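You operate a simulated robot arm through the tools that you are given. There is no shell and no other tool. Be economical: measure what you need, move in short steps, check, and stop when the job is done.

Carry out the task below with a simulated two-armed robot. There is one attempt and no reset: what you move stays moved.

Task
Take the white small cloth from the top of the wood-topped bench and put it on top of the brown wooden block on the top of the wood-topped bench. Put the purple cloth on the top of the wood-topped bench away on the long bench top. Put the blue cap on the top of the wood-topped bench away on the long bench top. Take the foam block from the kit bench top and put it on the top of the wood-topped bench. Put the grey pad from the kit bench top on the second shelf from the bottom of the tall rack and the green pad on the kit bench shelf. Take the carton labelled "rings" from the top of the wooden bench with blue legs and put it on the green bay of the blue cart. Any order will do. Set down upright: carton.

It is judged by the outcome, as a careful person would: the job done as asked, and still so three seconds after it is handed in. It fails if anything else is knocked over, pushed out of place, dropped, spilled or broken. A push-on lid holds only when it is set on centred and level and pressed home; a screw cap is set on level and turned clockwise until tight. Flat cloth is picked up by pressing the open fingertips on it (5 to 10 N) and closing them slowly along it; thin cloth reads only 2 to 8 mm in the jaws.

Robot
Two 7-joint arms with fingered hands on one trunk, on a base that drives. Base frame: it is fixed to the floor where the robot stands at the start and does not move with it; the origin is under the middle of the robot, x ahead of it, y to its left, z up; the surface under the hand at the start is at about z = 0.86. Units: m, rad, N and s.
The left shoulder is at the start at [0.141, 0.173, 0.975], the right one opposite. With the tool pointing down near the work surface each hand reaches from about 0.1 to 0.86 m from the robot's upright axis, wherever it stands, measured 20 degrees to its own side. Places, roughly: blue cap (7x7x4 cm) [0.4, -1, 0.9]; carton [2.75, 0.25, 1]; foam block (20x9x6 cm) [4.9, -1.1, 0.9]; green bay of the blue cart (31x24 cm) [1.78, 0.62, 0.86]; kit bench shelf (188x26 cm) [5.08, -0.66, 0.2]; long bench top [-1.6, -1.1, 0.9]; pad [4.75, 0, 1]; purple cloth (11x7x3 cm) [0.3, -0.5, 0.9]; second shelf of the tall rack [7.3, 0.2, 0.7]; small cloth [0.75, 0.25, 0.75]; top of the wood-topped bench [0.6, -0.7, 0.9]; wooden block (8x16x8 cm) [0.4, -1.5, 0.9]. Payload 3.5 kg a hand.
The TCP of each hand is the grasp point between the finger pads, 0.03 m short of the fingertips. In the tool frame z runs along the fingers and y along their closing line. The gripper opens to 0.104 m. The gripper's body begins 0.035 m behind the TCP. The gripper is a hand of 3 fingers: y runs from the thumb to the fingers, the wrist lies at [-0.015, -0.104, -0.178] in the tool frame.
Orientation is that of the tool frame in the base frame, as a unit quaternion [x, y, z, w]. With the fingers straight down and the wrist toward the robot, the tool's x, y and z point along [0, 1, 0], [1, 0, 0] and [0, 0, -1] of the base frame.

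Tools
- The arms move only by the tool arm_command. It takes "left_rows", "right_rows" or both (then of equal length, played together; a hand with none holds still); each is a list of rows, each a list of 6 numbers: the shift along the tool's x, y, z in m, then the turn, a rotation vector about the tool's x, y, z in rad. In form: [[tx, ty, tz, rx, ry, rz], ...]. A call has 1 to 12 rows; each row is the pose to reach, as a shift and turn from the pose commanded when the call began, along the tool's axes at that moment. Each row takes 0.2 s and may step no farther than 0.05 m and 0.15 rad from the row before; otherwise, the whole call is refused. Where a pose cannot be reached the arm comes as near as it can. A force on the tool above 40 N (or 10 N above the force at the start of the call, whichever is more), or a blocked arm, ends the call early, and 0.2 s more pass. In this call time passes only in rows, and 0.2 s behind the last. It gives the time, the measured TCP pose, the force on the tool (base axes), the opening and the grip force at its end, in the units of the frame above (readings bear some noise), with the torque about the TCP (base axes, N m) and any sound that the robot's microphone picked up, and new pictures: "pictures" is both (left out), scene, wrist or none (wrist: the cameras of the hands that moved).
- Cameras (640 x 400 px; columns grow to the right, rows downward): "scene" is now at [0.2597, -0.0168, 1.1763]; the picture's right is [-0.08, -1.00, -0.00], its down [-0.26, 0.02, -0.97] and it looks along [0.96, -0.07, -0.26] (base axes); focal length 214 px, centre (320, 200). "left" rides on the left gripper at [-0.064, -0.094, -0.117] in its tool frame; the picture's right is [-0.72, -0.33, 0.61], its down [0.64, -0.65, 0.40] and it looks along [0.27, 0.68, 0.68] (tool axes); focal length 238 px, centre (320, 200). "right" rides on the right gripper at [0.064, -0.094, -0.117] in its tool frame; the picture's right is [-0.72, 0.33, -0.61], its down [-0.64, -0.65, 0.40] and it looks along [-0.27, 0.68, 0.68] (tool axes); focal length 238 px, centre (320, 200). There is no depth. A picture from a camera that has moved, and an enlarged one, comes with that camera's place and axes in the base frame and with its lens. The place of the scene camera against the robot may be out by one fixed shift of up to 0.012 m in any direction.
- slide_trunk(by): slides the trunk up (or, below 0, down) by that many m; the arms and the scene camera ride with it, the base frame stays. It gives what a move gives, with no picture.
- roll_base(legs): drives the robot by 1 to 6 legs, each [ahead, left, turn to the left] in m, m and rad, along the robot's own axes; the way and the turn of a leg run together, so that a leg with both is an arc; at most 1.5 m and 3.142 rad a leg. The arms and the cameras ride along, it lands a little off, and it stops where it bumps. It gives what a move gives, and a new picture of the scene camera.
- set_fingers(index, middle, thumb_bend, thumb_turn, hand): sets how far each is bent, from 0 (flat) to 1 (curled in); at 0.3 the hand is open as for a grip, at 0.7 the pads meet at the TCP. One left out holds its place. A second passes; each finger stops where it meets its share of the squeeze, and holds until it gets a number again. It is the only way to open and close the hand. It gives what a move gives, with no picture; readings hold the bend of each and the force on the fingers (four entries, about 0 where the hand has none), thumb and palm. thumb_turn goes from beside the hand (0) to across from the fingers (1), as for a grip.
- turn_head(pan, tilt): turns the head with the scene camera to pan (to the left, within 1.501 rad either way) and tilt (down, from -0.506 to 1.204), counted from straight ahead of the robot. It gives what a move gives, and a new picture of the scene camera.
- zoom(camera, box): a new picture of the part [left, top, right, bottom] of that camera's present view, enlarged. It takes no simulated time.
- job_done(): hands the job in; it is judged then, once.

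Go step by step. Nothing tells you exact positions but the pictures and the camera data: compare them with the known pose of the tool, close in by small moves and look again before you grip or let go. The budget is 207 turns and 260 pictures, counting those below and the enlarged ones. Unless the task says otherwise, let go and move clear before handing in.

The tools are called after "Emit:" as name(argument=value, ...) on one line, values as JSON. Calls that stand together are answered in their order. arm_command: Moves the arms, as the interface text tells. Its arguments: {"type":"object","properties":{"left_rows":{"type":"array","items":{"type":"array","items":{"type":"number"}}},"right_rows":{"type":"array","items":{"type":"array","items":{"type":"number"}}},"pictures":{"type":"string","enum":["both","scene","wrist","none"]}},"required":[]} The other tools are called the same way: slide_trunk (by) slides the trunk up or down; set_fingers (index, middle, thumb_bend, thumb_turn, hand) moves the fingers one by one; roll_base (legs) drives the base; turn_head (pan, tilt) turns the head that bears the scene camera; zoom (camera, box) takes an enlarged picture of a part of a camera's view; job_done () hands the job in.

At the start:

```text
time: 0.0
left_tcp_pos: [0.5278, 0.1257, 1.1693]
left_ee_rot: [0.707, 0.707, 0.005, 0.005]
left_wrist_force: [0.5, 0.0, -1.2]
left_torque: [0.0, 0.05, -0.02]
left_gripper_width: 0.1039
left_grip_force: 0.1
left_shape: jaw
left_bend: [0.3, 0.3, 0.3, 0.98]
left_finger forces: [0.0, 0.0, 0.0, 0.0, 0.0, 0.0]
right_tcp_pos: [0.4379, -0.3038, 1.1583]
right_ee_rot: [0.707, 0.707, 0.005, 0.005]
right_wrist_force: [-0.5, 0.3, 0.1]
right_torque: [-0.01, -0.01, 0.0]
right_gripper_width: 0.1039
right_grip_force: 0.0
right_shape: jaw
right_bend: [0.3, 0.3, 0.3, 0.98]
right_finger forces: [0.0, 0.1, 0.0, 0.0, 0.0, 0.0]
trunk travel left (down, up): [-0.075, 0.679]
robot x, y, heading: [-0.0008, -0.0009, -0.001]
head pan, tilt: [-0.077, 0.272]
```

scene: 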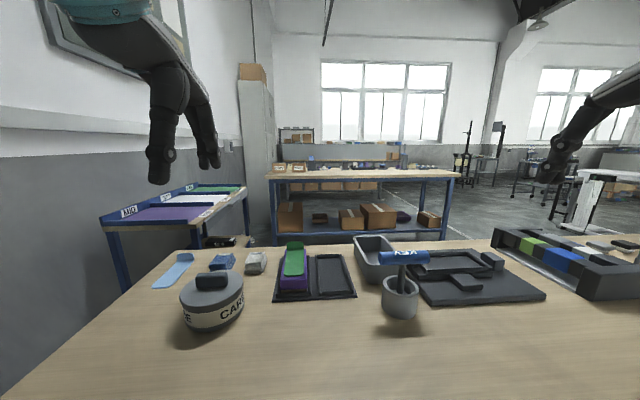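
right: 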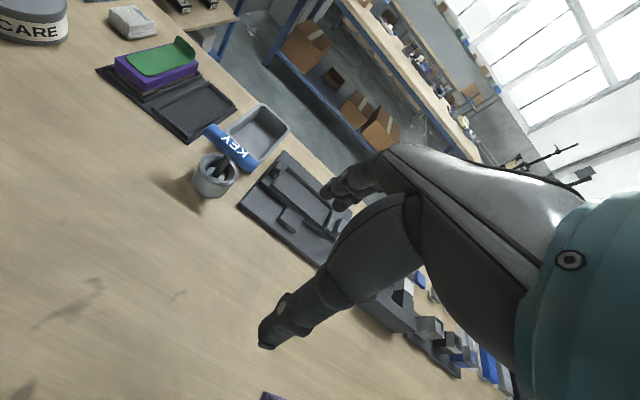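
left: 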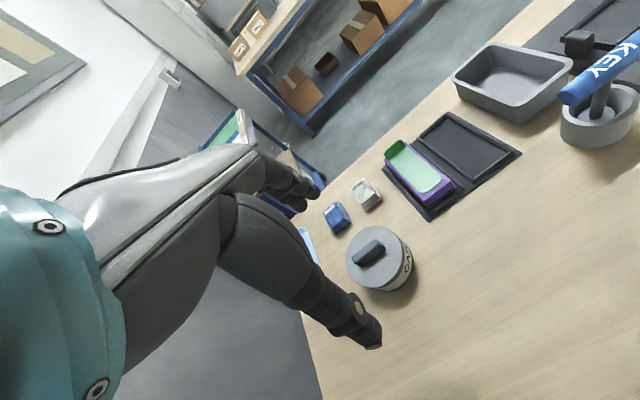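

I see the wood-topped bench ahead with several items on it, the blue cart to the left and the blue-legged bench beyond. I'll look around with the head to find everything first.

Emit:
turn_head(pan=-0.9, tilt=0.5)

Emit:
zoom(camera="left", box=[280, 80, 640, 305])

```text
time: 1.1
left_tcp_pos: [0.5291, 0.1256, 1.1686]
left_ee_rot: [0.707, 0.707, 0.004, 0.004]
left_wrist_force: [0.3, -0.8, -0.3]
left_torque: [-0.02, 0.0, 0.01]
left_gripper_width: 0.1038
left_grip_force: 0.0
left_shape: jaw
left_bend: [0.3, 0.3, 0.3, 0.98]
left_finger forces: [0.0, 0.0, 0.0, 0.0, 0.1, 0.0]
right_tcp_pos: [0.4391, -0.3044, 1.1576]
right_ee_rot: [0.707, 0.707, 0.004, 0.005]
right_wrist_force: [0.6, 0.5, 0.3]
right_torque: [0.04, 0.01, -0.01]
right_gripper_width: 0.1035
right_grip_force: 0.1
right_shape: jaw
right_bend: [0.3, 0.3, 0.3, 0.98]
right_finger forces: [0.1, 0.1, 0.0, 0.1, 0.0, 0.0]
trunk travel left (down, up): [-0.075, 0.679]
robot x, y, heading: [-0.0007, -0.0008, 0.002]
head pan, tilt: [-0.901, 0.499]
camera scene: at [0.2236, -0.0809, 1.1543], right [-0.78, -0.62, -0.01], down [-0.29, 0.37, -0.88], along [0.55, -0.69, -0.47], focal length 214 px, centre (320, 200)
```

scene: 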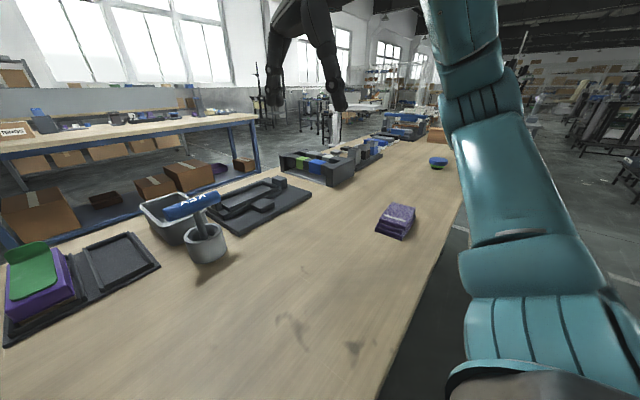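

```text
1.78 times, centred on (460, 192) of left
camera zoom: at [0.4331, 0.0613, 1.2833], right [-0.32, -0.72, -0.62], down [-0.65, 0.64, -0.41], along [0.69, 0.27, -0.67], focal length 424 px, centre (71, 213)
```

zoom: 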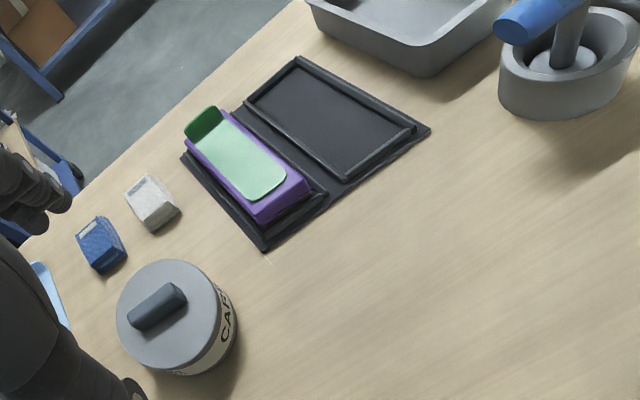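

The purple folded cloth and a blue cap lie to the right; I check details in enlarged views.

Emit:
zoom(camera="left", box=[300, 160, 428, 240])

Emit:
zoom(camera="scene", box=[270, 90, 478, 220])

Emit:
turn_head(pan=0.3, tilt=0.5)

```text
5.00 times, centred on (364, 200) of left
camera zoom: at [0.4331, 0.0613, 1.2833], right [-0.32, -0.72, -0.62], down [-0.65, 0.64, -0.41], along [0.69, 0.27, -0.67], focal length 1192 px, centre (100, 200)
```

zoom: 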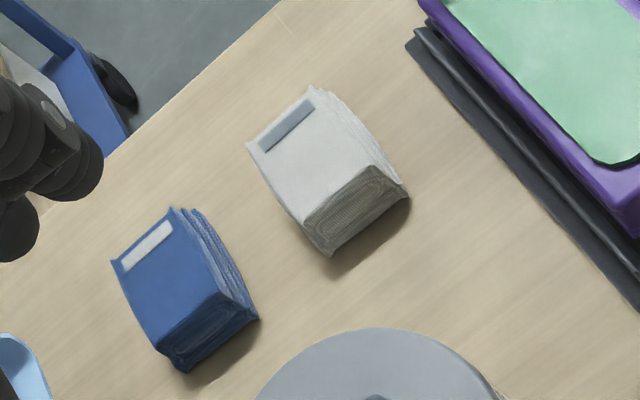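

```text
3.08 times, centred on (374, 155) of scene
camera zoom: at [0.2236, -0.0809, 1.1543], right [-0.78, -0.62, -0.01], down [-0.29, 0.37, -0.88], along [0.55, -0.69, -0.47], focal length 660 px, centre (154, 338)
```

zoom: 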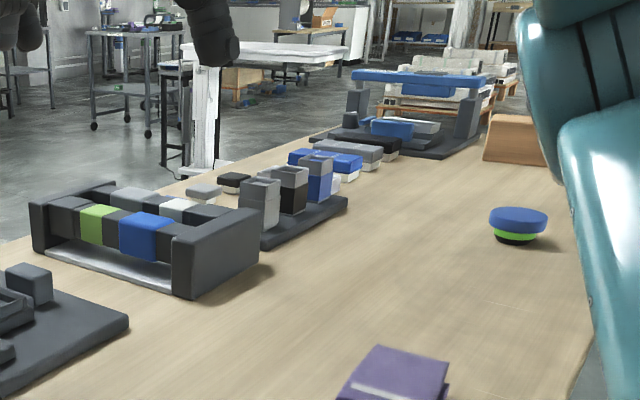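

```text
time: 2.5
left_tcp_pos: [0.5281, 0.1257, 1.1695]
left_ee_rot: [0.707, 0.707, 0.004, 0.004]
left_wrist_force: [0.1, -0.1, 0.4]
left_torque: [-0.01, 0.01, 0.0]
left_gripper_width: 0.1035
left_grip_force: 0.0
left_shape: jaw
left_bend: [0.3, 0.3, 0.3, 0.98]
left_finger forces: [0.0, 0.1, 0.0, 0.1, 0.0, 0.0]
right_tcp_pos: [0.4383, -0.3042, 1.1567]
right_ee_rot: [0.707, 0.707, 0.004, 0.004]
right_wrist_force: [-0.2, 0.0, 0.2]
right_torque: [-0.02, -0.01, -0.02]
right_gripper_width: 0.1037
right_grip_force: 0.1
right_shape: jaw
right_bend: [0.3, 0.3, 0.3, 0.98]
right_finger forces: [0.1, 0.0, 0.0, 0.0, 0.0, 0.0]
trunk travel left (down, up): [-0.075, 0.679]
robot x, y, heading: [0.0023, -0.0015, -0.011]
head pan, tilt: [0.3, 0.499]
camera scene: at [0.2539, 0.0172, 1.1548], right [0.29, -0.96, 0.0], down [-0.45, -0.14, -0.88], along [0.85, 0.26, -0.47], focal length 214 px, centre (320, 200)
```

scene: 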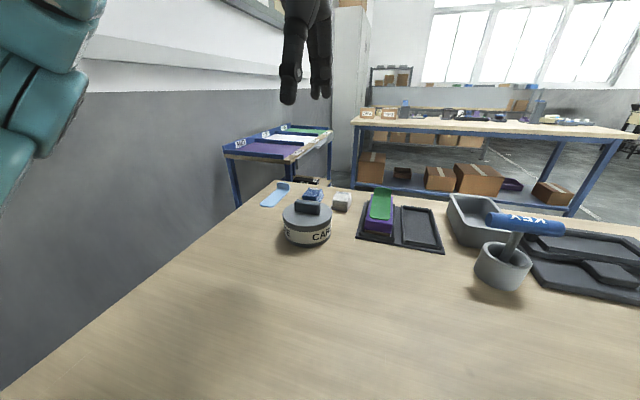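

The white cloth is a folded block about 5.5 × 4 cm near (0.774, 0.123). I'll raise the trunk a bit, then bring the left hand above it.

Emit:
arm_command(left_rows=[[0, 0.05, 0, 0, 0, 0], [0, 0.1, 0, 0, 0, 0], [0, 0.15, 0, 0, 0, 0], [0, 0.2, 0, 0, 0, 0], [-0.003, 0.245, 0, 0, 0, 0], [-0.003, 0.245, 0.05, 0, 0, 0], [-0.003, 0.245, 0.1, 0, 0, 0], [-0.003, 0.245, 0.14, 0, 0, 0]])

```text
time: 4.3
left_tcp_pos: [0.7712, 0.1237, 1.0325]
left_ee_rot: [0.707, 0.707, 0.005, 0.006]
left_wrist_force: [-0.3, 1.0, 0.4]
left_torque: [0.05, -0.01, -0.01]
left_gripper_width: 0.1038
left_grip_force: 0.1
left_shape: jaw
left_bend: [0.3, 0.3, 0.3, 0.97]
left_finger forces: [0.0, 0.0, 0.0, 0.0, 0.0, 0.0]
left hand out of reach, approached as far as the arm can: row 4, 5, 6, 7, 8
right_tcp_pos: [0.4383, -0.3037, 1.1578]
right_ee_rot: [0.707, 0.707, 0.004, 0.005]
right_wrist_force: [0.5, 0.6, 0.3]
right_torque: [0.0, 0.0, 0.0]
right_gripper_width: 0.1038
right_grip_force: 0.1
right_shape: jaw
right_bend: [0.3, 0.3, 0.3, 0.98]
right_finger forces: [0.0, 0.0, 0.0, 0.0, 0.0, 0.1]
trunk travel left (down, up): [-0.075, 0.679]
robot x, y, heading: [0.0008, -0.0024, 0.002]
head pan, tilt: [0.3, 0.499]
camera scene: at [0.2538, 0.0171, 1.1555], right [0.3, -0.96, 0.0], down [-0.45, -0.14, -0.88], along [0.84, 0.26, -0.47], focal length 214 px, centre (320, 200)
camera left: at [0.6758, 0.0591, 1.1454], right [-0.32, -0.72, -0.62], down [-0.65, 0.64, -0.41], along [0.69, 0.27, -0.67], focal length 238 px, centre (320, 200)
```

scene: 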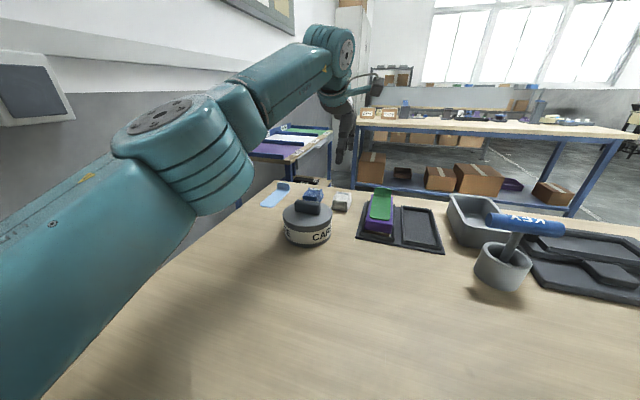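
left: 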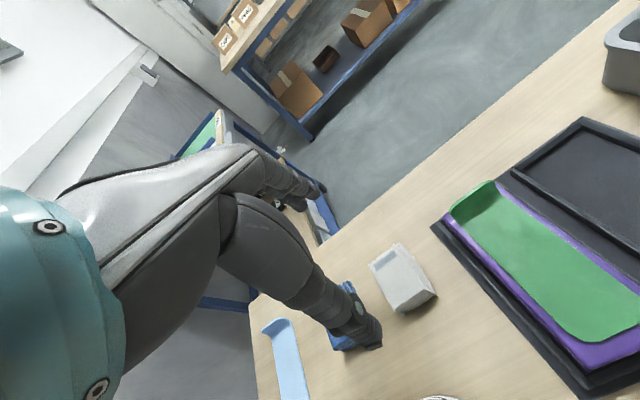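

The hand is nearly over the cloth; it should shift about 1 cm to the right. I'll descend with a small correction.

Emit:
arm_command(left_rows=[[-0.008, 0.003, 0.03, 0, 0, 0], [-0.008, 0.003, 0.07, 0, 0, 0], [-0.008, 0.003, 0.1, 0, 0, 0]], pictures="wrist")

```text
time: 5.2
left_tcp_pos: [0.7754, 0.116, 0.9298]
left_ee_rot: [0.707, 0.707, 0.005, 0.006]
left_wrist_force: [0.8, 0.1, 0.2]
left_torque: [0.02, 0.02, 0.01]
left_gripper_width: 0.1041
left_grip_force: 0.1
left_shape: jaw
left_bend: [0.3, 0.3, 0.3, 0.97]
left_finger forces: [0.0, 0.1, 0.1, 0.0, 0.0, 0.0]
right_tcp_pos: [0.4378, -0.3043, 1.1584]
right_ee_rot: [0.707, 0.707, 0.005, 0.004]
right_wrist_force: [0.7, 0.1, -0.6]
right_torque: [-0.06, 0.01, 0.0]
right_gripper_width: 0.1039
right_grip_force: 0.0
right_shape: jaw
right_bend: [0.3, 0.3, 0.3, 0.98]
right_finger forces: [0.1, 0.0, 0.1, 0.0, 0.0, 0.1]
trunk travel left (down, up): [-0.075, 0.679]
robot x, y, heading: [0.0012, 0.0022, -0.001]
head pan, tilt: [0.3, 0.499]
camera left: at [0.6806, 0.0514, 1.0447], right [-0.32, -0.72, -0.62], down [-0.65, 0.64, -0.41], along [0.69, 0.27, -0.67], focal length 238 px, centre (320, 200)
```

left: 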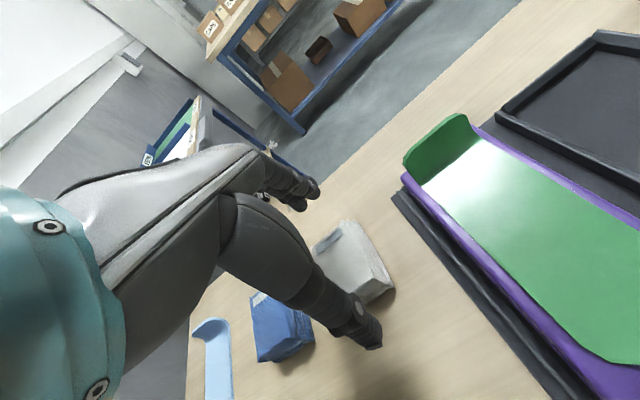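

The cloth is between thumb and fingers. Lower a bit further and grip.

Emit:
arm_command(left_rows=[[-0.004, 0, 0.018, 0, 0, 0], [-0.004, -0.002, 0.031, 0, 0, 0]], pictures="wrist")

```text
time: 5.8
left_tcp_pos: [0.774, 0.1122, 0.8983]
left_ee_rot: [0.707, 0.707, 0.005, 0.004]
left_wrist_force: [-0.6, -0.6, 0.3]
left_torque: [0.0, 0.03, 0.01]
left_gripper_width: 0.1037
left_grip_force: 0.0
left_shape: jaw
left_bend: [0.3, 0.3, 0.3, 0.97]
left_finger forces: [0.1, 0.1, 0.1, 0.1, 0.0, 0.0]
right_tcp_pos: [0.4383, -0.3042, 1.1578]
right_ee_rot: [0.707, 0.707, 0.006, 0.005]
right_wrist_force: [-1.0, 0.0, 0.8]
right_torque: [-0.01, 0.0, 0.04]
right_gripper_width: 0.1036
right_grip_force: 0.0
right_shape: jaw
right_bend: [0.3, 0.3, 0.3, 0.98]
right_finger forces: [0.0, 0.0, 0.0, 0.0, 0.0, 0.0]
trunk travel left (down, up): [-0.075, 0.679]
robot x, y, heading: [0.0028, -0.0012, -0.004]
head pan, tilt: [0.3, 0.499]
camera left: at [0.6791, 0.0472, 1.0138], right [-0.32, -0.72, -0.62], down [-0.65, 0.64, -0.41], along [0.69, 0.27, -0.67], focal length 238 px, centre (320, 200)
```

left: 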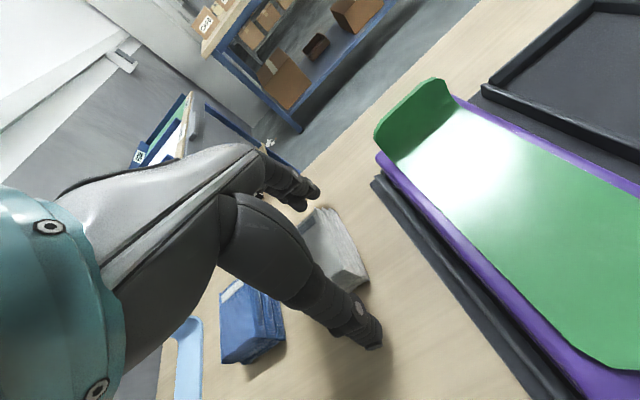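

Positioned well; close the fingers.

Emit:
set_fingers(hand="left", index=0.7, middle=0.7, thumb_bend=0.7)

Emit:
arm_command(left_rows=[[0, 0, -0.03, 0, 0, 0], [0, 0, -0.07, 0, 0, 0], [0, 0, -0.12, 0, 0, 0]])

```text
time: 6.8
left_tcp_pos: [0.7748, 0.1108, 0.8994]
left_ee_rot: [0.707, 0.707, 0.005, 0.005]
left_wrist_force: [1.9, 0.3, 4.0]
left_torque: [0.03, -0.19, -0.03]
left_gripper_width: 0.0658
left_grip_force: 22.1
left_shape: fingers
left_bend: [0.48, 0.52, 0.45, 0.96]
left_finger forces: [12.4, 10.2, 0.0, 0.0, 21.6, 0.1]
right_tcp_pos: [0.4376, -0.3044, 1.1574]
right_ee_rot: [0.707, 0.707, 0.005, 0.006]
right_wrist_force: [0.5, -0.1, 0.2]
right_torque: [-0.01, -0.01, 0.03]
right_gripper_width: 0.1037
right_grip_force: 0.1
right_shape: jaw
right_bend: [0.3, 0.3, 0.3, 0.98]
right_finger forces: [0.1, 0.1, 0.0, 0.0, 0.1, 0.0]
trunk travel left (down, up): [-0.075, 0.679]
robot x, y, heading: [-0.0028, 0.0019, 0.003]
head pan, tilt: [0.3, 0.499]
```

```text
time: 7.5
left_tcp_pos: [0.7727, 0.1121, 1.0193]
left_ee_rot: [0.708, 0.706, 0.004, 0.005]
left_wrist_force: [0.4, -0.2, -0.2]
left_torque: [0.0, -0.02, 0.0]
left_gripper_width: 0.0655
left_grip_force: 21.1
left_shape: fingers
left_bend: [0.48, 0.52, 0.45, 0.96]
left_finger forces: [11.6, 9.6, 0.0, 0.0, 21.5, 0.0]
right_tcp_pos: [0.4387, -0.3048, 1.1592]
right_ee_rot: [0.707, 0.707, 0.005, 0.005]
right_wrist_force: [-0.2, 0.4, -0.2]
right_torque: [0.0, 0.01, -0.01]
right_gripper_width: 0.1037
right_grip_force: 0.1
right_shape: jaw
right_bend: [0.3, 0.3, 0.3, 0.98]
right_finger forces: [0.0, 0.0, 0.0, 0.0, 0.0, 0.0]
trunk travel left (down, up): [-0.075, 0.679]
robot x, y, heading: [-0.001, -0.0018, -0.0]
head pan, tilt: [0.3, 0.499]
camera scene: at [0.2539, 0.017, 1.1553], right [0.3, -0.96, 0.0], down [-0.45, -0.14, -0.88], along [0.84, 0.26, -0.47], focal length 214 px, centre (320, 200)
camera left: at [0.6765, 0.0475, 1.1338], right [-0.32, -0.72, -0.62], down [-0.65, 0.64, -0.41], along [0.69, 0.27, -0.67], focal length 238 px, centre (320, 200)
```

scene: 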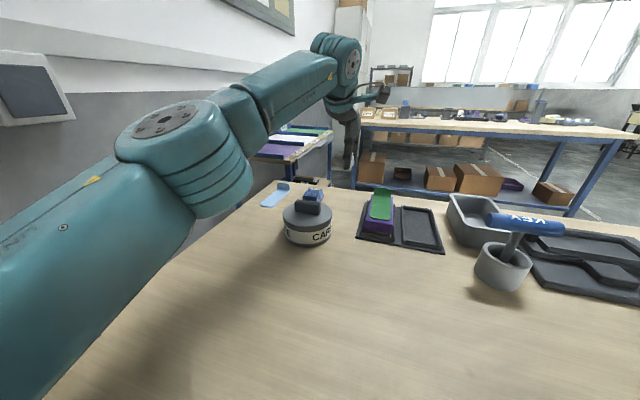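
left: 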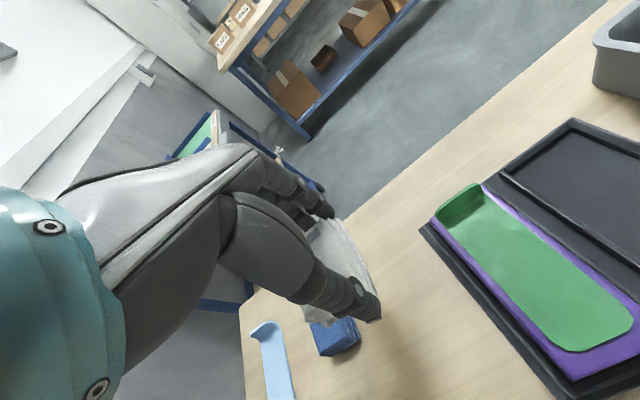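

The cloth is held. I raise it and pull back, then look along the bench to the right before strafing.

Emit:
arm_command(left_rows=[[0, 0, -0.05, 0, 0, 0], [0, -0.04, -0.08, 0, 0, 0], [0, -0.09, -0.1, 0, 0, 0], [0, -0.14, -0.12, 0, 0, 0], [0, -0.19, -0.14, 0, 0, 0], [0, -0.24, -0.14, 0, 0, 0], [0, -0.29, -0.14, 0, 0, 0]], pictures="none")

Emit:
turn_head(pan=-0.7, tilt=1.0)

```text
refused: row 3 steps farther than a row can; nothing moved
```

```text
time: 8.8
left_tcp_pos: [0.7725, 0.1117, 1.0187]
left_ee_rot: [0.708, 0.707, 0.005, 0.006]
left_wrist_force: [-0.2, 0.3, 0.2]
left_torque: [0.01, 0.01, -0.03]
left_gripper_width: 0.0655
left_grip_force: 21.2
left_shape: fingers
left_bend: [0.48, 0.52, 0.45, 0.96]
left_finger forces: [11.5, 9.5, 0.0, 0.1, 21.5, 0.0]
right_tcp_pos: [0.4391, -0.3038, 1.1567]
right_ee_rot: [0.707, 0.707, 0.005, 0.005]
right_wrist_force: [-0.7, -0.5, 0.5]
right_torque: [0.0, 0.02, 0.0]
right_gripper_width: 0.1037
right_grip_force: 0.1
right_shape: jaw
right_bend: [0.3, 0.3, 0.3, 0.98]
right_finger forces: [0.0, 0.1, 0.0, 0.0, 0.1, 0.1]
trunk travel left (down, up): [-0.075, 0.679]
robot x, y, heading: [0.0004, -0.0014, 0.0]
head pan, tilt: [-0.7, 1.0]
camera scene: at [0.2208, -0.0547, 1.1136], right [-0.64, -0.77, -0.01], down [-0.64, 0.54, -0.55], along [0.42, -0.35, -0.84], focal length 214 px, centre (320, 200)
```

scene: 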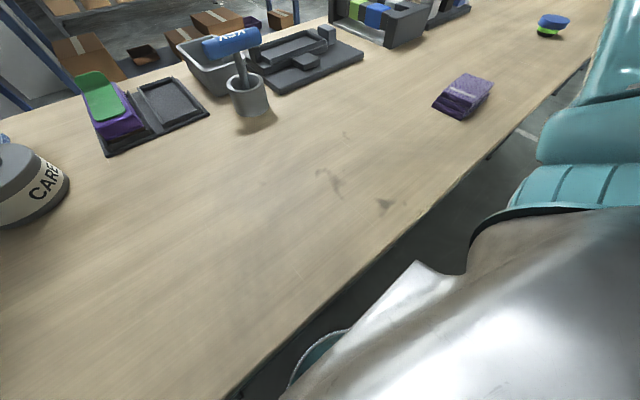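

Bench edge is near x ≈ 0.23. Retract the left arm.

Emit:
arm_command(left_rows=[[0, 0, -0.05, 0, 0, 0], [0, -0.03, -0.08, 0, 0, 0], [0, -0.07, -0.1, 0, 0, 0], [0, -0.11, -0.12, 0, 0, 0], [0, -0.15, -0.14, 0, 0, 0], [0, -0.195, -0.14, 0, 0, 0], [0, -0.24, -0.14, 0, 0, 0], [0, -0.285, -0.14, 0, 0, 0]], pictures="none")

Emit:
turn_head(pan=-1.4, tilt=0.4)

```text
time: 10.6
left_tcp_pos: [0.6211, 0.0891, 1.2225]
left_ee_rot: [0.707, 0.707, 0.004, 0.004]
left_wrist_force: [0.1, -0.1, -0.5]
left_torque: [-0.01, -0.02, 0.02]
left_gripper_width: 0.0655
left_grip_force: 21.0
left_shape: fingers
left_bend: [0.48, 0.53, 0.45, 0.95]
left_finger forces: [11.1, 9.3, 0.0, 0.0, 21.1, 0.0]
left hand out of reach, approached as far as the arm can: row 1, 2, 3, 4, 5, 6, 7, 8
right_tcp_pos: [0.4381, -0.3033, 1.1574]
right_ee_rot: [0.707, 0.707, 0.004, 0.004]
right_wrist_force: [-0.7, -0.8, 0.3]
right_torque: [-0.01, 0.03, 0.03]
right_gripper_width: 0.1037
right_grip_force: 0.0
right_shape: jaw
right_bend: [0.3, 0.3, 0.3, 0.98]
right_finger forces: [0.0, 0.0, 0.1, 0.0, 0.1, 0.0]
trunk travel left (down, up): [-0.075, 0.679]
robot x, y, heading: [-0.002, -0.0009, 0.002]
head pan, tilt: [-0.7, 1.0]
```

```text
time: 11.7
left_tcp_pos: [0.6203, 0.0883, 1.2209]
left_ee_rot: [0.707, 0.707, 0.004, 0.003]
left_wrist_force: [0.4, 0.9, -0.9]
left_torque: [-0.01, -0.01, 0.02]
left_gripper_width: 0.0652
left_grip_force: 20.6
left_shape: fingers
left_bend: [0.48, 0.53, 0.45, 0.95]
left_finger forces: [11.3, 9.3, 0.0, 0.0, 21.2, 0.1]
right_tcp_pos: [0.4389, -0.3046, 1.1576]
right_ee_rot: [0.707, 0.707, 0.005, 0.005]
right_wrist_force: [0.2, 0.3, -0.1]
right_torque: [0.01, -0.01, 0.01]
right_gripper_width: 0.1038
right_grip_force: 0.1
right_shape: jaw
right_bend: [0.3, 0.3, 0.3, 0.98]
right_finger forces: [0.0, 0.0, 0.0, 0.0, 0.0, 0.0]
trunk travel left (down, up): [-0.075, 0.679]
robot x, y, heading: [-0.0006, 0.0005, -0.001]
head pan, tilt: [-1.4, 0.4]
camera scene: at [0.1827, -0.1011, 1.1632], right [-0.99, -0.17, -0.01], down [-0.05, 0.38, -0.92], along [0.16, -0.91, -0.39], focal length 214 px, centre (320, 200)
```

scene: 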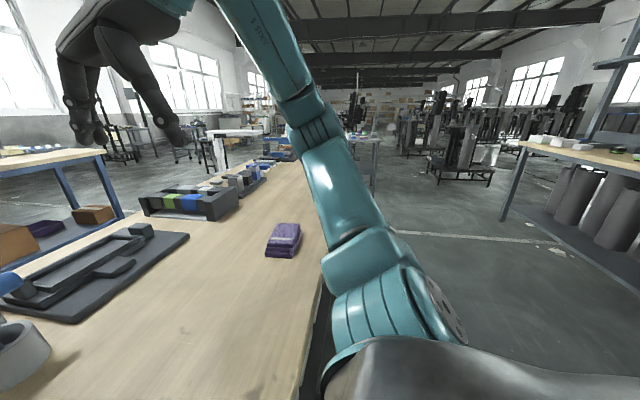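

The floor alongside the bench is clear. Strafe right 1.1 m and look again.

Emit:
roll_base(legs=[[0, -1.1, 0]])

Emit:
turn_head(pan=-0.5, tilt=0.7)

```text
time: 12.4
left_tcp_pos: [0.6211, 0.088, 1.2193]
left_ee_rot: [0.707, 0.707, 0.002, 0.002]
left_wrist_force: [-0.2, 0.0, -0.2]
left_torque: [-0.01, -0.02, 0.0]
left_gripper_width: 0.0653
left_grip_force: 21.1
left_shape: fingers
left_bend: [0.48, 0.53, 0.45, 0.95]
left_finger forces: [11.2, 9.3, 0.0, 0.0, 21.2, 0.0]
right_tcp_pos: [0.4404, -0.3042, 1.1561]
right_ee_rot: [0.706, 0.708, 0.004, 0.003]
right_wrist_force: [-0.9, -0.1, 0.0]
right_torque: [0.02, 0.02, 0.02]
right_gripper_width: 0.1036
right_grip_force: 0.1
right_shape: jaw
right_bend: [0.3, 0.3, 0.3, 0.98]
right_finger forces: [0.1, 0.0, 0.0, 0.0, 0.1, 0.0]
trunk travel left (down, up): [-0.075, 0.679]
robot x, y, heading: [-0.0012, -0.0024, -0.001]
head pan, tilt: [-1.4, 0.4]
stopped in leg 1: the robot was blocked; the commanded pose is now the measured one
camera scene: at [0.1836, -0.101, 1.163], right [-0.99, -0.17, -0.01], down [-0.06, 0.38, -0.92], along [0.16, -0.91, -0.39], focal length 214 px, centre (320, 200)
```

scene: 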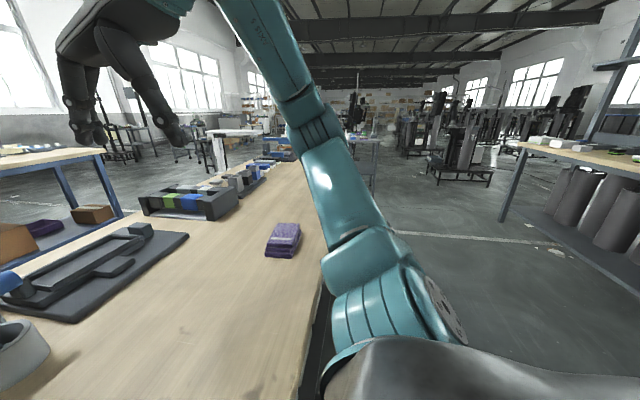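

```text
time: 13.6
left_tcp_pos: [0.6215, 0.0899, 1.2199]
left_ee_rot: [0.707, 0.707, 0.003, 0.002]
left_wrist_force: [-0.1, 0.5, -0.3]
left_torque: [0.0, 0.03, 0.0]
left_gripper_width: 0.0656
left_grip_force: 21.0
left_shape: fingers
left_bend: [0.48, 0.53, 0.45, 0.95]
left_finger forces: [11.2, 9.4, 0.0, 0.1, 21.2, 0.0]
right_tcp_pos: [0.4388, -0.3032, 1.1559]
right_ee_rot: [0.707, 0.707, 0.005, 0.004]
right_wrist_force: [0.2, -0.3, 0.6]
right_torque: [0.04, 0.0, 0.01]
right_gripper_width: 0.1034
right_grip_force: 0.0
right_shape: jaw
right_bend: [0.3, 0.3, 0.3, 0.98]
right_finger forces: [0.0, 0.0, 0.0, 0.1, 0.1, 0.0]
trunk travel left (down, up): [-0.075, 0.679]
robot x, y, heading: [-0.0042, -0.0016, -0.004]
head pan, tilt: [-0.499, 0.7]
camera scene: at [0.2423, -0.0504, 1.1366], right [-0.48, -0.88, 0.0], down [-0.56, 0.31, -0.77], along [0.68, -0.37, -0.64], focal length 214 px, centre (320, 200)
```

scene: 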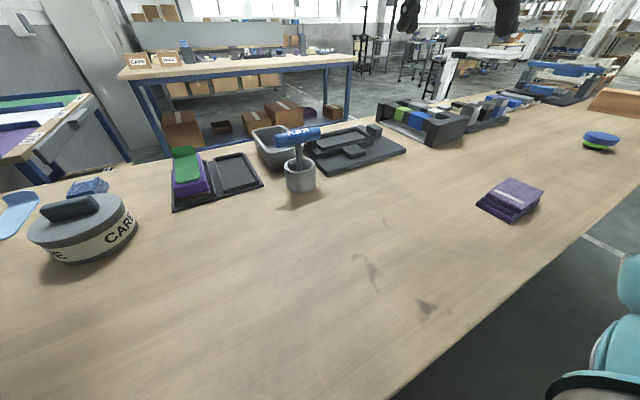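

The strafe was blocked, probably the base overlaps the bench edge. I'll back off 0.3 m first and then strafe.

Emit:
roll_base(legs=[[-0.3, 0, 0], [0, -1.4, 0]])

```text
time: 22.2
left_tcp_pos: [0.3419, -1.3063, 1.2133]
left_ee_rot: [0.703, 0.711, -0.002, -0.002]
left_wrist_force: [0.5, 0.5, -0.5]
left_torque: [0.02, -0.02, -0.02]
left_gripper_width: 0.0651
left_grip_force: 21.1
left_shape: fingers
left_bend: [0.48, 0.53, 0.45, 0.95]
left_finger forces: [11.2, 9.3, 0.1, 0.1, 21.2, 0.0]
right_tcp_pos: [0.1631, -1.6999, 1.1512]
right_ee_rot: [0.703, 0.711, 0.001, -0.001]
right_wrist_force: [-0.1, -0.6, -0.1]
right_torque: [0.0, 0.01, 0.02]
right_gripper_width: 0.1037
right_grip_force: 0.1
right_shape: jaw
right_bend: [0.3, 0.3, 0.3, 0.98]
right_finger forces: [0.1, 0.0, 0.1, 0.1, 0.0, 0.0]
trunk travel left (down, up): [-0.075, 0.679]
robot x, y, heading: [-0.292, -1.3972, 0.008]
head pan, tilt: [-0.499, 0.7]
camera scene: at [-0.036, -1.4488, 1.1339], right [-0.47, -0.88, 0.0], down [-0.57, 0.3, -0.76], along [0.68, -0.36, -0.64], focal length 214 px, centre (320, 200)
```

scene: 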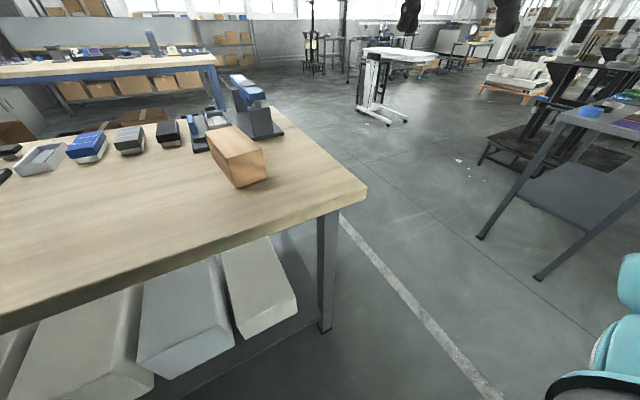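

The block is near (0.41, −1.49). I move closer so the left hand lies above it, and zoom for its orientation.

Emit:
zoom(camera="scene", box=[140, 60, 332, 180])

Emit:
roll_base(legs=[[0.13, -0.15, 0]])

Emit:
arm_command(left_rows=[[0, -0.01, 0, 0, 0, 0]])

```text
3.33 times, centred on (236, 120) of scene
camera zoom: at [-0.036, -1.4488, 1.1339], right [-0.47, -0.88, 0.0], down [-0.57, 0.3, -0.76], along [0.68, -0.36, -0.64], focal length 715 px, centre (600, 467)
```

zoom: 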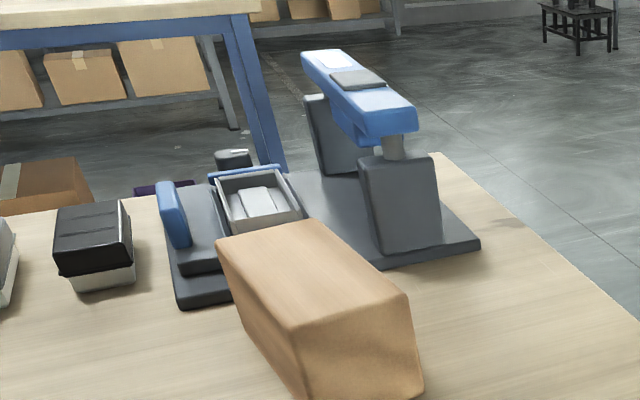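

```text
time: 23.8
left_tcp_pos: [0.4742, -1.4544, 1.2125]
left_ee_rot: [0.704, 0.71, -0.001, -0.002]
left_wrist_force: [0.1, -0.6, -0.2]
left_torque: [0.02, 0.0, -0.04]
left_gripper_width: 0.0653
left_grip_force: 20.8
left_shape: fingers
left_bend: [0.48, 0.53, 0.45, 0.95]
left_finger forces: [11.2, 9.3, 0.0, 0.0, 21.1, 0.0]
right_tcp_pos: [0.2952, -1.8485, 1.152]
right_ee_rot: [0.703, 0.711, 0.001, 0.0]
right_wrist_force: [0.5, -0.3, -0.8]
right_torque: [0.04, 0.02, -0.01]
right_gripper_width: 0.1037
right_grip_force: 0.1
right_shape: jaw
right_bend: [0.3, 0.3, 0.3, 0.98]
right_finger forces: [0.0, 0.1, 0.0, 0.0, 0.1, 0.1]
trunk travel left (down, up): [-0.075, 0.679]
robot x, y, heading: [-0.1581, -1.5485, 0.006]
head pan, tilt: [-0.499, 0.7]
camera scene: at [0.0957, -1.5971, 1.1338], right [-0.47, -0.88, 0.0], down [-0.57, 0.3, -0.76], along [0.67, -0.36, -0.64], focal length 214 px, centre (320, 200)
```

scene: 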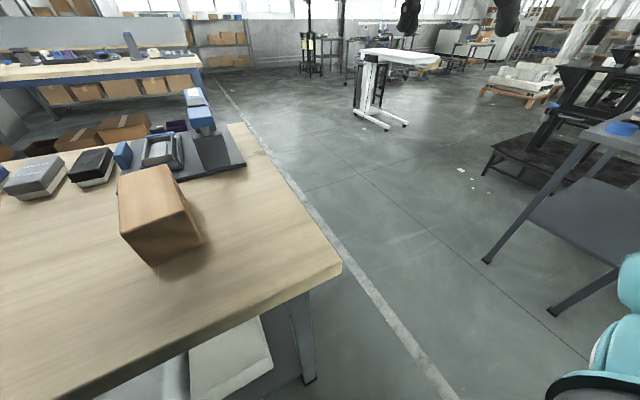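

```text
time: 24.2
left_tcp_pos: [0.467, -1.4553, 1.2169]
left_ee_rot: [0.703, 0.711, -0.003, -0.003]
left_wrist_force: [0.0, -0.1, -1.0]
left_torque: [-0.01, -0.02, 0.0]
left_gripper_width: 0.0652
left_grip_force: 20.2
left_shape: fingers
left_bend: [0.48, 0.53, 0.45, 0.95]
left_finger forces: [11.2, 9.3, 0.0, 0.1, 21.0, 0.0]
left hand out of reach, approached as far as the arm can: row 1
right_tcp_pos: [0.2954, -1.8473, 1.152]
right_ee_rot: [0.703, 0.711, 0.0, 0.0]
right_wrist_force: [-0.4, -0.2, -0.8]
right_torque: [-0.04, -0.01, -0.02]
right_gripper_width: 0.1035
right_grip_force: 0.0
right_shape: jaw
right_bend: [0.3, 0.3, 0.3, 0.98]
right_finger forces: [0.1, 0.0, 0.0, 0.0, 0.0, 0.1]
trunk travel left (down, up): [-0.075, 0.679]
robot x, y, heading: [-0.1587, -1.5461, 0.008]
head pan, tilt: [-0.499, 0.7]
camera scene: at [0.0952, -1.5968, 1.1339], right [-0.47, -0.88, 0.0], down [-0.57, 0.3, -0.76], along [0.68, -0.36, -0.64], focal length 214 px, centre (320, 200)
camera left: at [0.3753, -1.5208, 1.334], right [-0.32, -0.72, -0.61], down [-0.66, 0.63, -0.4], along [0.68, 0.28, -0.68], focal length 238 px, centre (320, 200)
```

scene: 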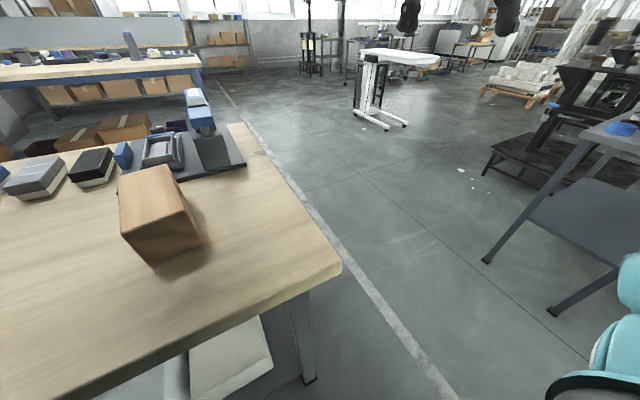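
left: 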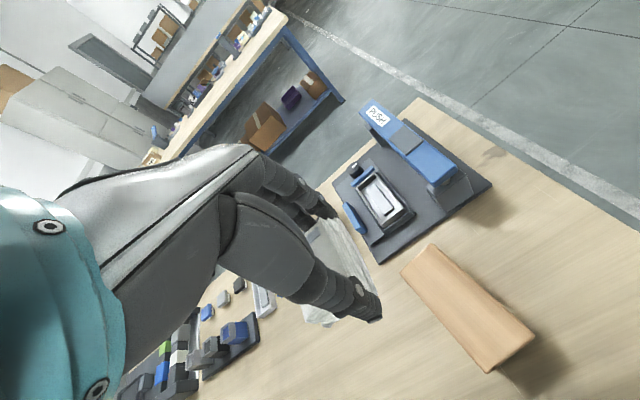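

Block top centre is about (0.45, −1.483), long side along x. I bring the cloth over it and lower to a few cm above.

Emit:
arm_command(left_rows=[[-0.015, -0.01, 0.04, 0, 0, 0], [-0.027, -0.013, 0.085, 0, 0, 0], [-0.027, -0.015, 0.13, 0, 0, 0], [-0.027, -0.015, 0.175, 0, 0, 0]])

```text
time: 25.2
left_tcp_pos: [0.4843, -1.4759, 1.1952]
left_ee_rot: [0.704, 0.711, -0.001, -0.001]
left_wrist_force: [-0.5, 0.7, -0.7]
left_torque: [0.0, -0.01, 0.0]
left_gripper_width: 0.065
left_grip_force: 20.7
left_shape: fingers
left_bend: [0.48, 0.53, 0.45, 0.95]
left_finger forces: [11.2, 9.2, 0.0, 0.1, 21.2, 0.0]
left hand out of reach, approached as far as the arm can: row 1, 2, 3, 4
right_tcp_pos: [0.2954, -1.8499, 1.1516]
right_ee_rot: [0.704, 0.711, -0.001, 0.0]
right_wrist_force: [-1.0, -0.3, 0.3]
right_torque: [0.01, -0.02, 0.02]
right_gripper_width: 0.1039
right_grip_force: 0.0
right_shape: jaw
right_bend: [0.3, 0.3, 0.3, 0.98]
right_finger forces: [0.1, 0.1, 0.1, 0.0, 0.0, 0.0]
trunk travel left (down, up): [-0.075, 0.679]
robot x, y, heading: [-0.1607, -1.5536, 0.012]
head pan, tilt: [-0.499, 0.7]
camera scene: at [0.095, -1.5963, 1.134], right [-0.47, -0.88, 0.0], down [-0.57, 0.3, -0.77], along [0.68, -0.36, -0.64], focal length 214 px, centre (320, 200)
camera left: at [0.3917, -1.5422, 1.3109], right [-0.32, -0.72, -0.61], down [-0.66, 0.63, -0.4], along [0.68, 0.28, -0.68], focal length 238 px, centre (320, 200)
```

scene: 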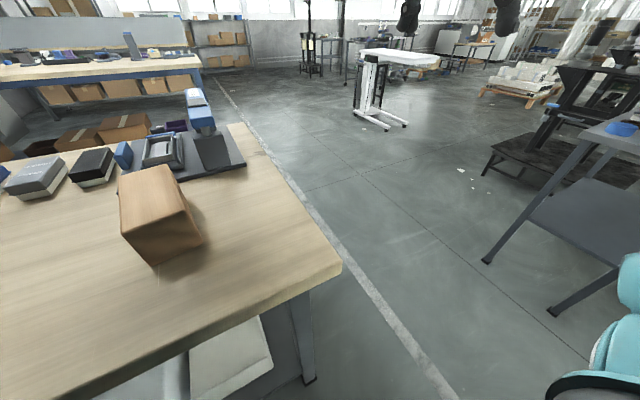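
left: 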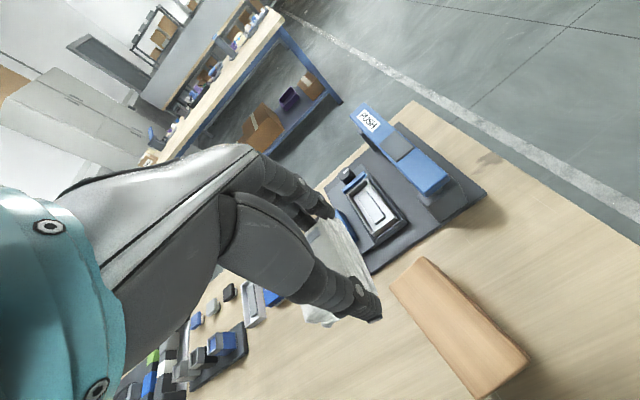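

The arm seems to lag near a joint limit high up; I'll command further downward steps and see.

Emit:
arm_command(left_rows=[[0, 0, 0.04, 0, 0, 0], [0, 0, 0.08, 0, 0, 0], [0, 0, 0.12, 0, 0, 0]], pictures="none")

```text
time: 26.0
left_tcp_pos: [0.4952, -1.5122, 1.1667]
left_ee_rot: [0.703, 0.711, -0.001, -0.002]
left_wrist_force: [-0.2, -0.1, -1.3]
left_torque: [-0.02, -0.03, -0.06]
left_gripper_width: 0.0654
left_grip_force: 20.8
left_shape: fingers
left_bend: [0.48, 0.53, 0.45, 0.96]
left_finger forces: [11.1, 9.3, 0.1, 0.0, 21.1, 0.0]
left hand out of reach, approached as far as the arm can: row 1, 2, 3
right_tcp_pos: [0.2936, -1.8472, 1.1524]
right_ee_rot: [0.703, 0.711, -0.001, 0.0]
right_wrist_force: [0.3, 0.2, 0.1]
right_torque: [0.0, -0.01, -0.01]
right_gripper_width: 0.1038
right_grip_force: 0.0
right_shape: jaw
right_bend: [0.3, 0.3, 0.3, 0.98]
right_finger forces: [0.0, 0.0, 0.0, 0.1, 0.1, 0.0]
trunk travel left (down, up): [-0.075, 0.679]
robot x, y, heading: [-0.1568, -1.5518, 0.014]
head pan, tilt: [-0.499, 0.7]
```

I move the hand outward to the left, back toward the pose that reached freely.

Emit:
arm_command(left_rows=[[0.04, 0, 0, 0, 0, 0], [0.08, 0, 0, 0, 0, 0], [0.12, 0, 0, 0, 0, 0], [0.12, 0, 0.04, 0, 0, 0], [0.12, 0, 0.08, 0, 0, 0]], pictures="none")

```text
time: 27.2
left_tcp_pos: [0.4935, -1.3913, 1.0866]
left_ee_rot: [0.704, 0.71, -0.001, 0.0]
left_wrist_force: [-0.7, -1.1, -1.3]
left_torque: [0.03, 0.0, 0.02]
left_gripper_width: 0.065
left_grip_force: 19.9
left_shape: fingers
left_bend: [0.48, 0.53, 0.45, 0.96]
left_finger forces: [10.6, 8.8, 0.1, 0.0, 20.0, 0.0]
right_tcp_pos: [0.2953, -1.8475, 1.1523]
right_ee_rot: [0.703, 0.711, 0.0, 0.0]
right_wrist_force: [0.9, 0.2, 0.3]
right_torque: [0.01, 0.02, 0.03]
right_gripper_width: 0.1037
right_grip_force: 0.1
right_shape: jaw
right_bend: [0.3, 0.3, 0.3, 0.98]
right_finger forces: [0.0, 0.1, 0.0, 0.0, 0.0, 0.1]
trunk travel left (down, up): [-0.075, 0.679]
robot x, y, heading: [-0.1599, -1.549, 0.009]
head pan, tilt: [-0.499, 0.7]
```

Now it moves freely. I'll shift the base so the cloth is right above the block.

Emit:
roll_base(legs=[[-0.043, -0.091, -0.01]])

Emit:
arm_command(left_rows=[[0, 0, 0.03, 0, 0, 0], [0, 0, 0.055, 0, 0, 0]], pictures="wrist")

```text
time: 28.4
left_tcp_pos: [0.4533, -1.4898, 1.0869]
left_ee_rot: [0.706, 0.708, -0.001, -0.001]
left_wrist_force: [0.3, -0.8, -0.7]
left_torque: [0.02, 0.0, -0.01]
left_gripper_width: 0.0653
left_grip_force: 20.0
left_shape: fingers
left_bend: [0.48, 0.53, 0.45, 0.96]
left_finger forces: [10.6, 8.8, 0.0, 0.1, 20.0, 0.1]
right_tcp_pos: [0.2492, -1.9436, 1.1509]
right_ee_rot: [0.706, 0.708, 0.0, -0.001]
right_wrist_force: [-0.3, -0.2, -0.1]
right_torque: [0.06, -0.04, -0.02]
right_gripper_width: 0.1037
right_grip_force: 0.0
right_shape: jaw
right_bend: [0.3, 0.3, 0.3, 0.98]
right_finger forces: [0.0, 0.1, 0.0, 0.1, 0.0, 0.1]
trunk travel left (down, up): [-0.075, 0.679]
robot x, y, heading: [-0.202, -1.6376, -0.003]
head pan, tilt: [-0.499, 0.7]
camera scene: at [0.0527, -1.6903, 1.1339], right [-0.48, -0.88, 0.0], down [-0.57, 0.31, -0.76], along [0.67, -0.37, -0.64], focal length 214 px, centre (320, 200)
```

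scene: 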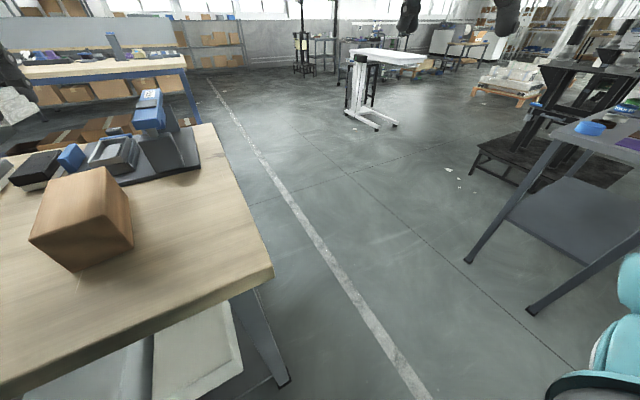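

```text
time: 28.9
left_tcp_pos: [0.4539, -1.4888, 1.0321]
left_ee_rot: [0.707, 0.707, -0.001, -0.001]
left_wrist_force: [-0.5, 0.3, 0.2]
left_torque: [0.01, -0.02, 0.01]
left_gripper_width: 0.0647
left_grip_force: 19.4
left_shape: fingers
left_bend: [0.48, 0.53, 0.45, 0.96]
left_finger forces: [10.6, 8.8, 0.0, 0.1, 19.9, 0.0]
right_tcp_pos: [0.2493, -1.9429, 1.1504]
right_ee_rot: [0.706, 0.708, 0.0, 0.0]
right_wrist_force: [0.7, 0.1, 0.0]
right_torque: [-0.01, 0.0, 0.01]
right_gripper_width: 0.1038
right_grip_force: 0.1
right_shape: jaw
right_bend: [0.3, 0.3, 0.3, 0.98]
right_finger forces: [0.0, 0.0, 0.0, 0.0, 0.0, 0.1]
trunk travel left (down, up): [-0.075, 0.679]
robot x, y, heading: [-0.2032, -1.643, -0.001]
head pan, tilt: [-0.499, 0.7]
camera left: at [0.3609, -1.5528, 1.1473], right [-0.33, -0.72, -0.61], down [-0.65, 0.64, -0.4], along [0.68, 0.27, -0.68], focal length 238 px, centre (320, 200)
```

left: 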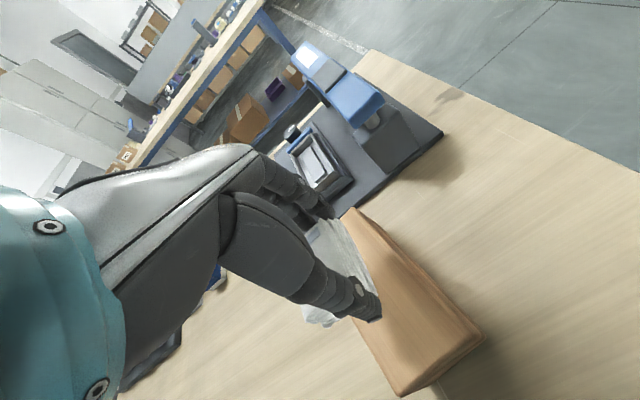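

Block centre ≈ (0.448, −1.479). Small correction and lower towards contact.

Emit:
arm_command(left_rows=[[0.009, -0.005, 0.02, 0, 0, 0], [0.009, -0.005, 0.04, 0, 0, 0], [0.009, -0.005, 0.052, 0, 0, 0]], pictures="wrist")

```text
time: 29.8
left_tcp_pos: [0.4475, -1.4809, 0.9787]
left_ee_rot: [0.706, 0.708, -0.001, -0.002]
left_wrist_force: [0.9, 0.5, 0.3]
left_torque: [0.01, 0.01, 0.01]
left_gripper_width: 0.0647
left_grip_force: 19.5
left_shape: fingers
left_bend: [0.48, 0.53, 0.45, 0.96]
left_finger forces: [10.6, 8.8, 0.0, 0.0, 19.8, 0.1]
right_tcp_pos: [0.2498, -1.9424, 1.1516]
right_ee_rot: [0.707, 0.707, 0.001, 0.0]
right_wrist_force: [0.3, -0.7, -0.3]
right_torque: [0.01, 0.01, 0.01]
right_gripper_width: 0.1036
right_grip_force: 0.2
right_shape: jaw
right_bend: [0.3, 0.3, 0.3, 0.98]
right_finger forces: [0.1, 0.1, 0.0, 0.0, 0.0, 0.0]
trunk travel left (down, up): [-0.075, 0.679]
robot x, y, heading: [-0.2027, -1.64, -0.003]
head pan, tilt: [-0.499, 0.7]
camera left: at [0.3551, -1.5441, 1.0947], right [-0.33, -0.72, -0.61], down [-0.65, 0.64, -0.4], along [0.68, 0.27, -0.68], focal length 238 px, centre (320, 200)
```

left: 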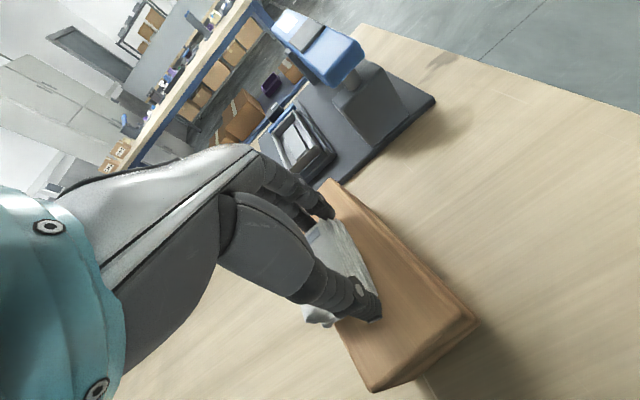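

Centred on the block; keep lowering in small steps to contact.

Emit:
arm_command(left_rows=[[-0.005, 0, 0.004, 0, 0, 0], [-0.005, 0, 0.008, 0, 0, 0], [-0.005, 0, 0.011, 0, 0, 0]], pictures="wrist")

```text
time: 30.6
left_tcp_pos: [0.4487, -1.4845, 0.9729]
left_ee_rot: [0.706, 0.709, 0.001, 0.004]
left_wrist_force: [2.5, 2.4, 22.2]
left_torque: [0.11, -0.72, 0.02]
left_gripper_width: 0.0653
left_grip_force: 22.9
left_shape: fingers
left_bend: [0.48, 0.53, 0.45, 0.96]
left_finger forces: [12.2, 11.3, 0.0, 0.0, 22.5, 0.0]
right_tcp_pos: [0.2488, -1.9433, 1.1513]
right_ee_rot: [0.706, 0.708, 0.0, 0.001]
right_wrist_force: [-0.4, 0.3, 0.2]
right_torque: [0.03, 0.01, -0.02]
right_gripper_width: 0.1036
right_grip_force: 0.2
right_shape: jaw
right_bend: [0.3, 0.3, 0.3, 0.98]
right_finger forces: [0.0, 0.1, 0.1, 0.0, 0.1, 0.0]
trunk travel left (down, up): [-0.075, 0.679]
robot x, y, heading: [-0.2062, -1.6412, 0.001]
head pan, tilt: [-0.499, 0.7]
camera left: at [0.353, -1.5489, 1.0885], right [-0.32, -0.72, -0.61], down [-0.65, 0.64, -0.41], along [0.69, 0.27, -0.67], focal length 238 px, centre (320, 200)
```

left: 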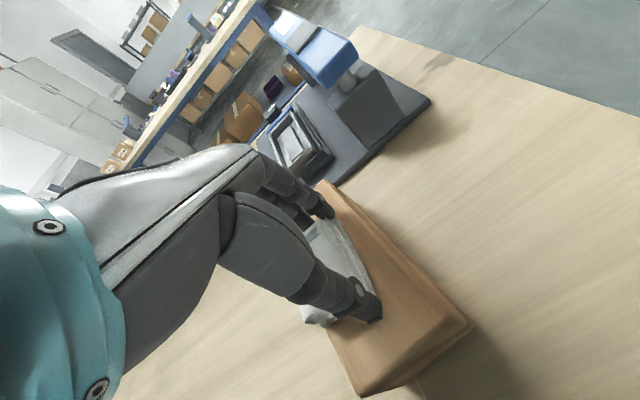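

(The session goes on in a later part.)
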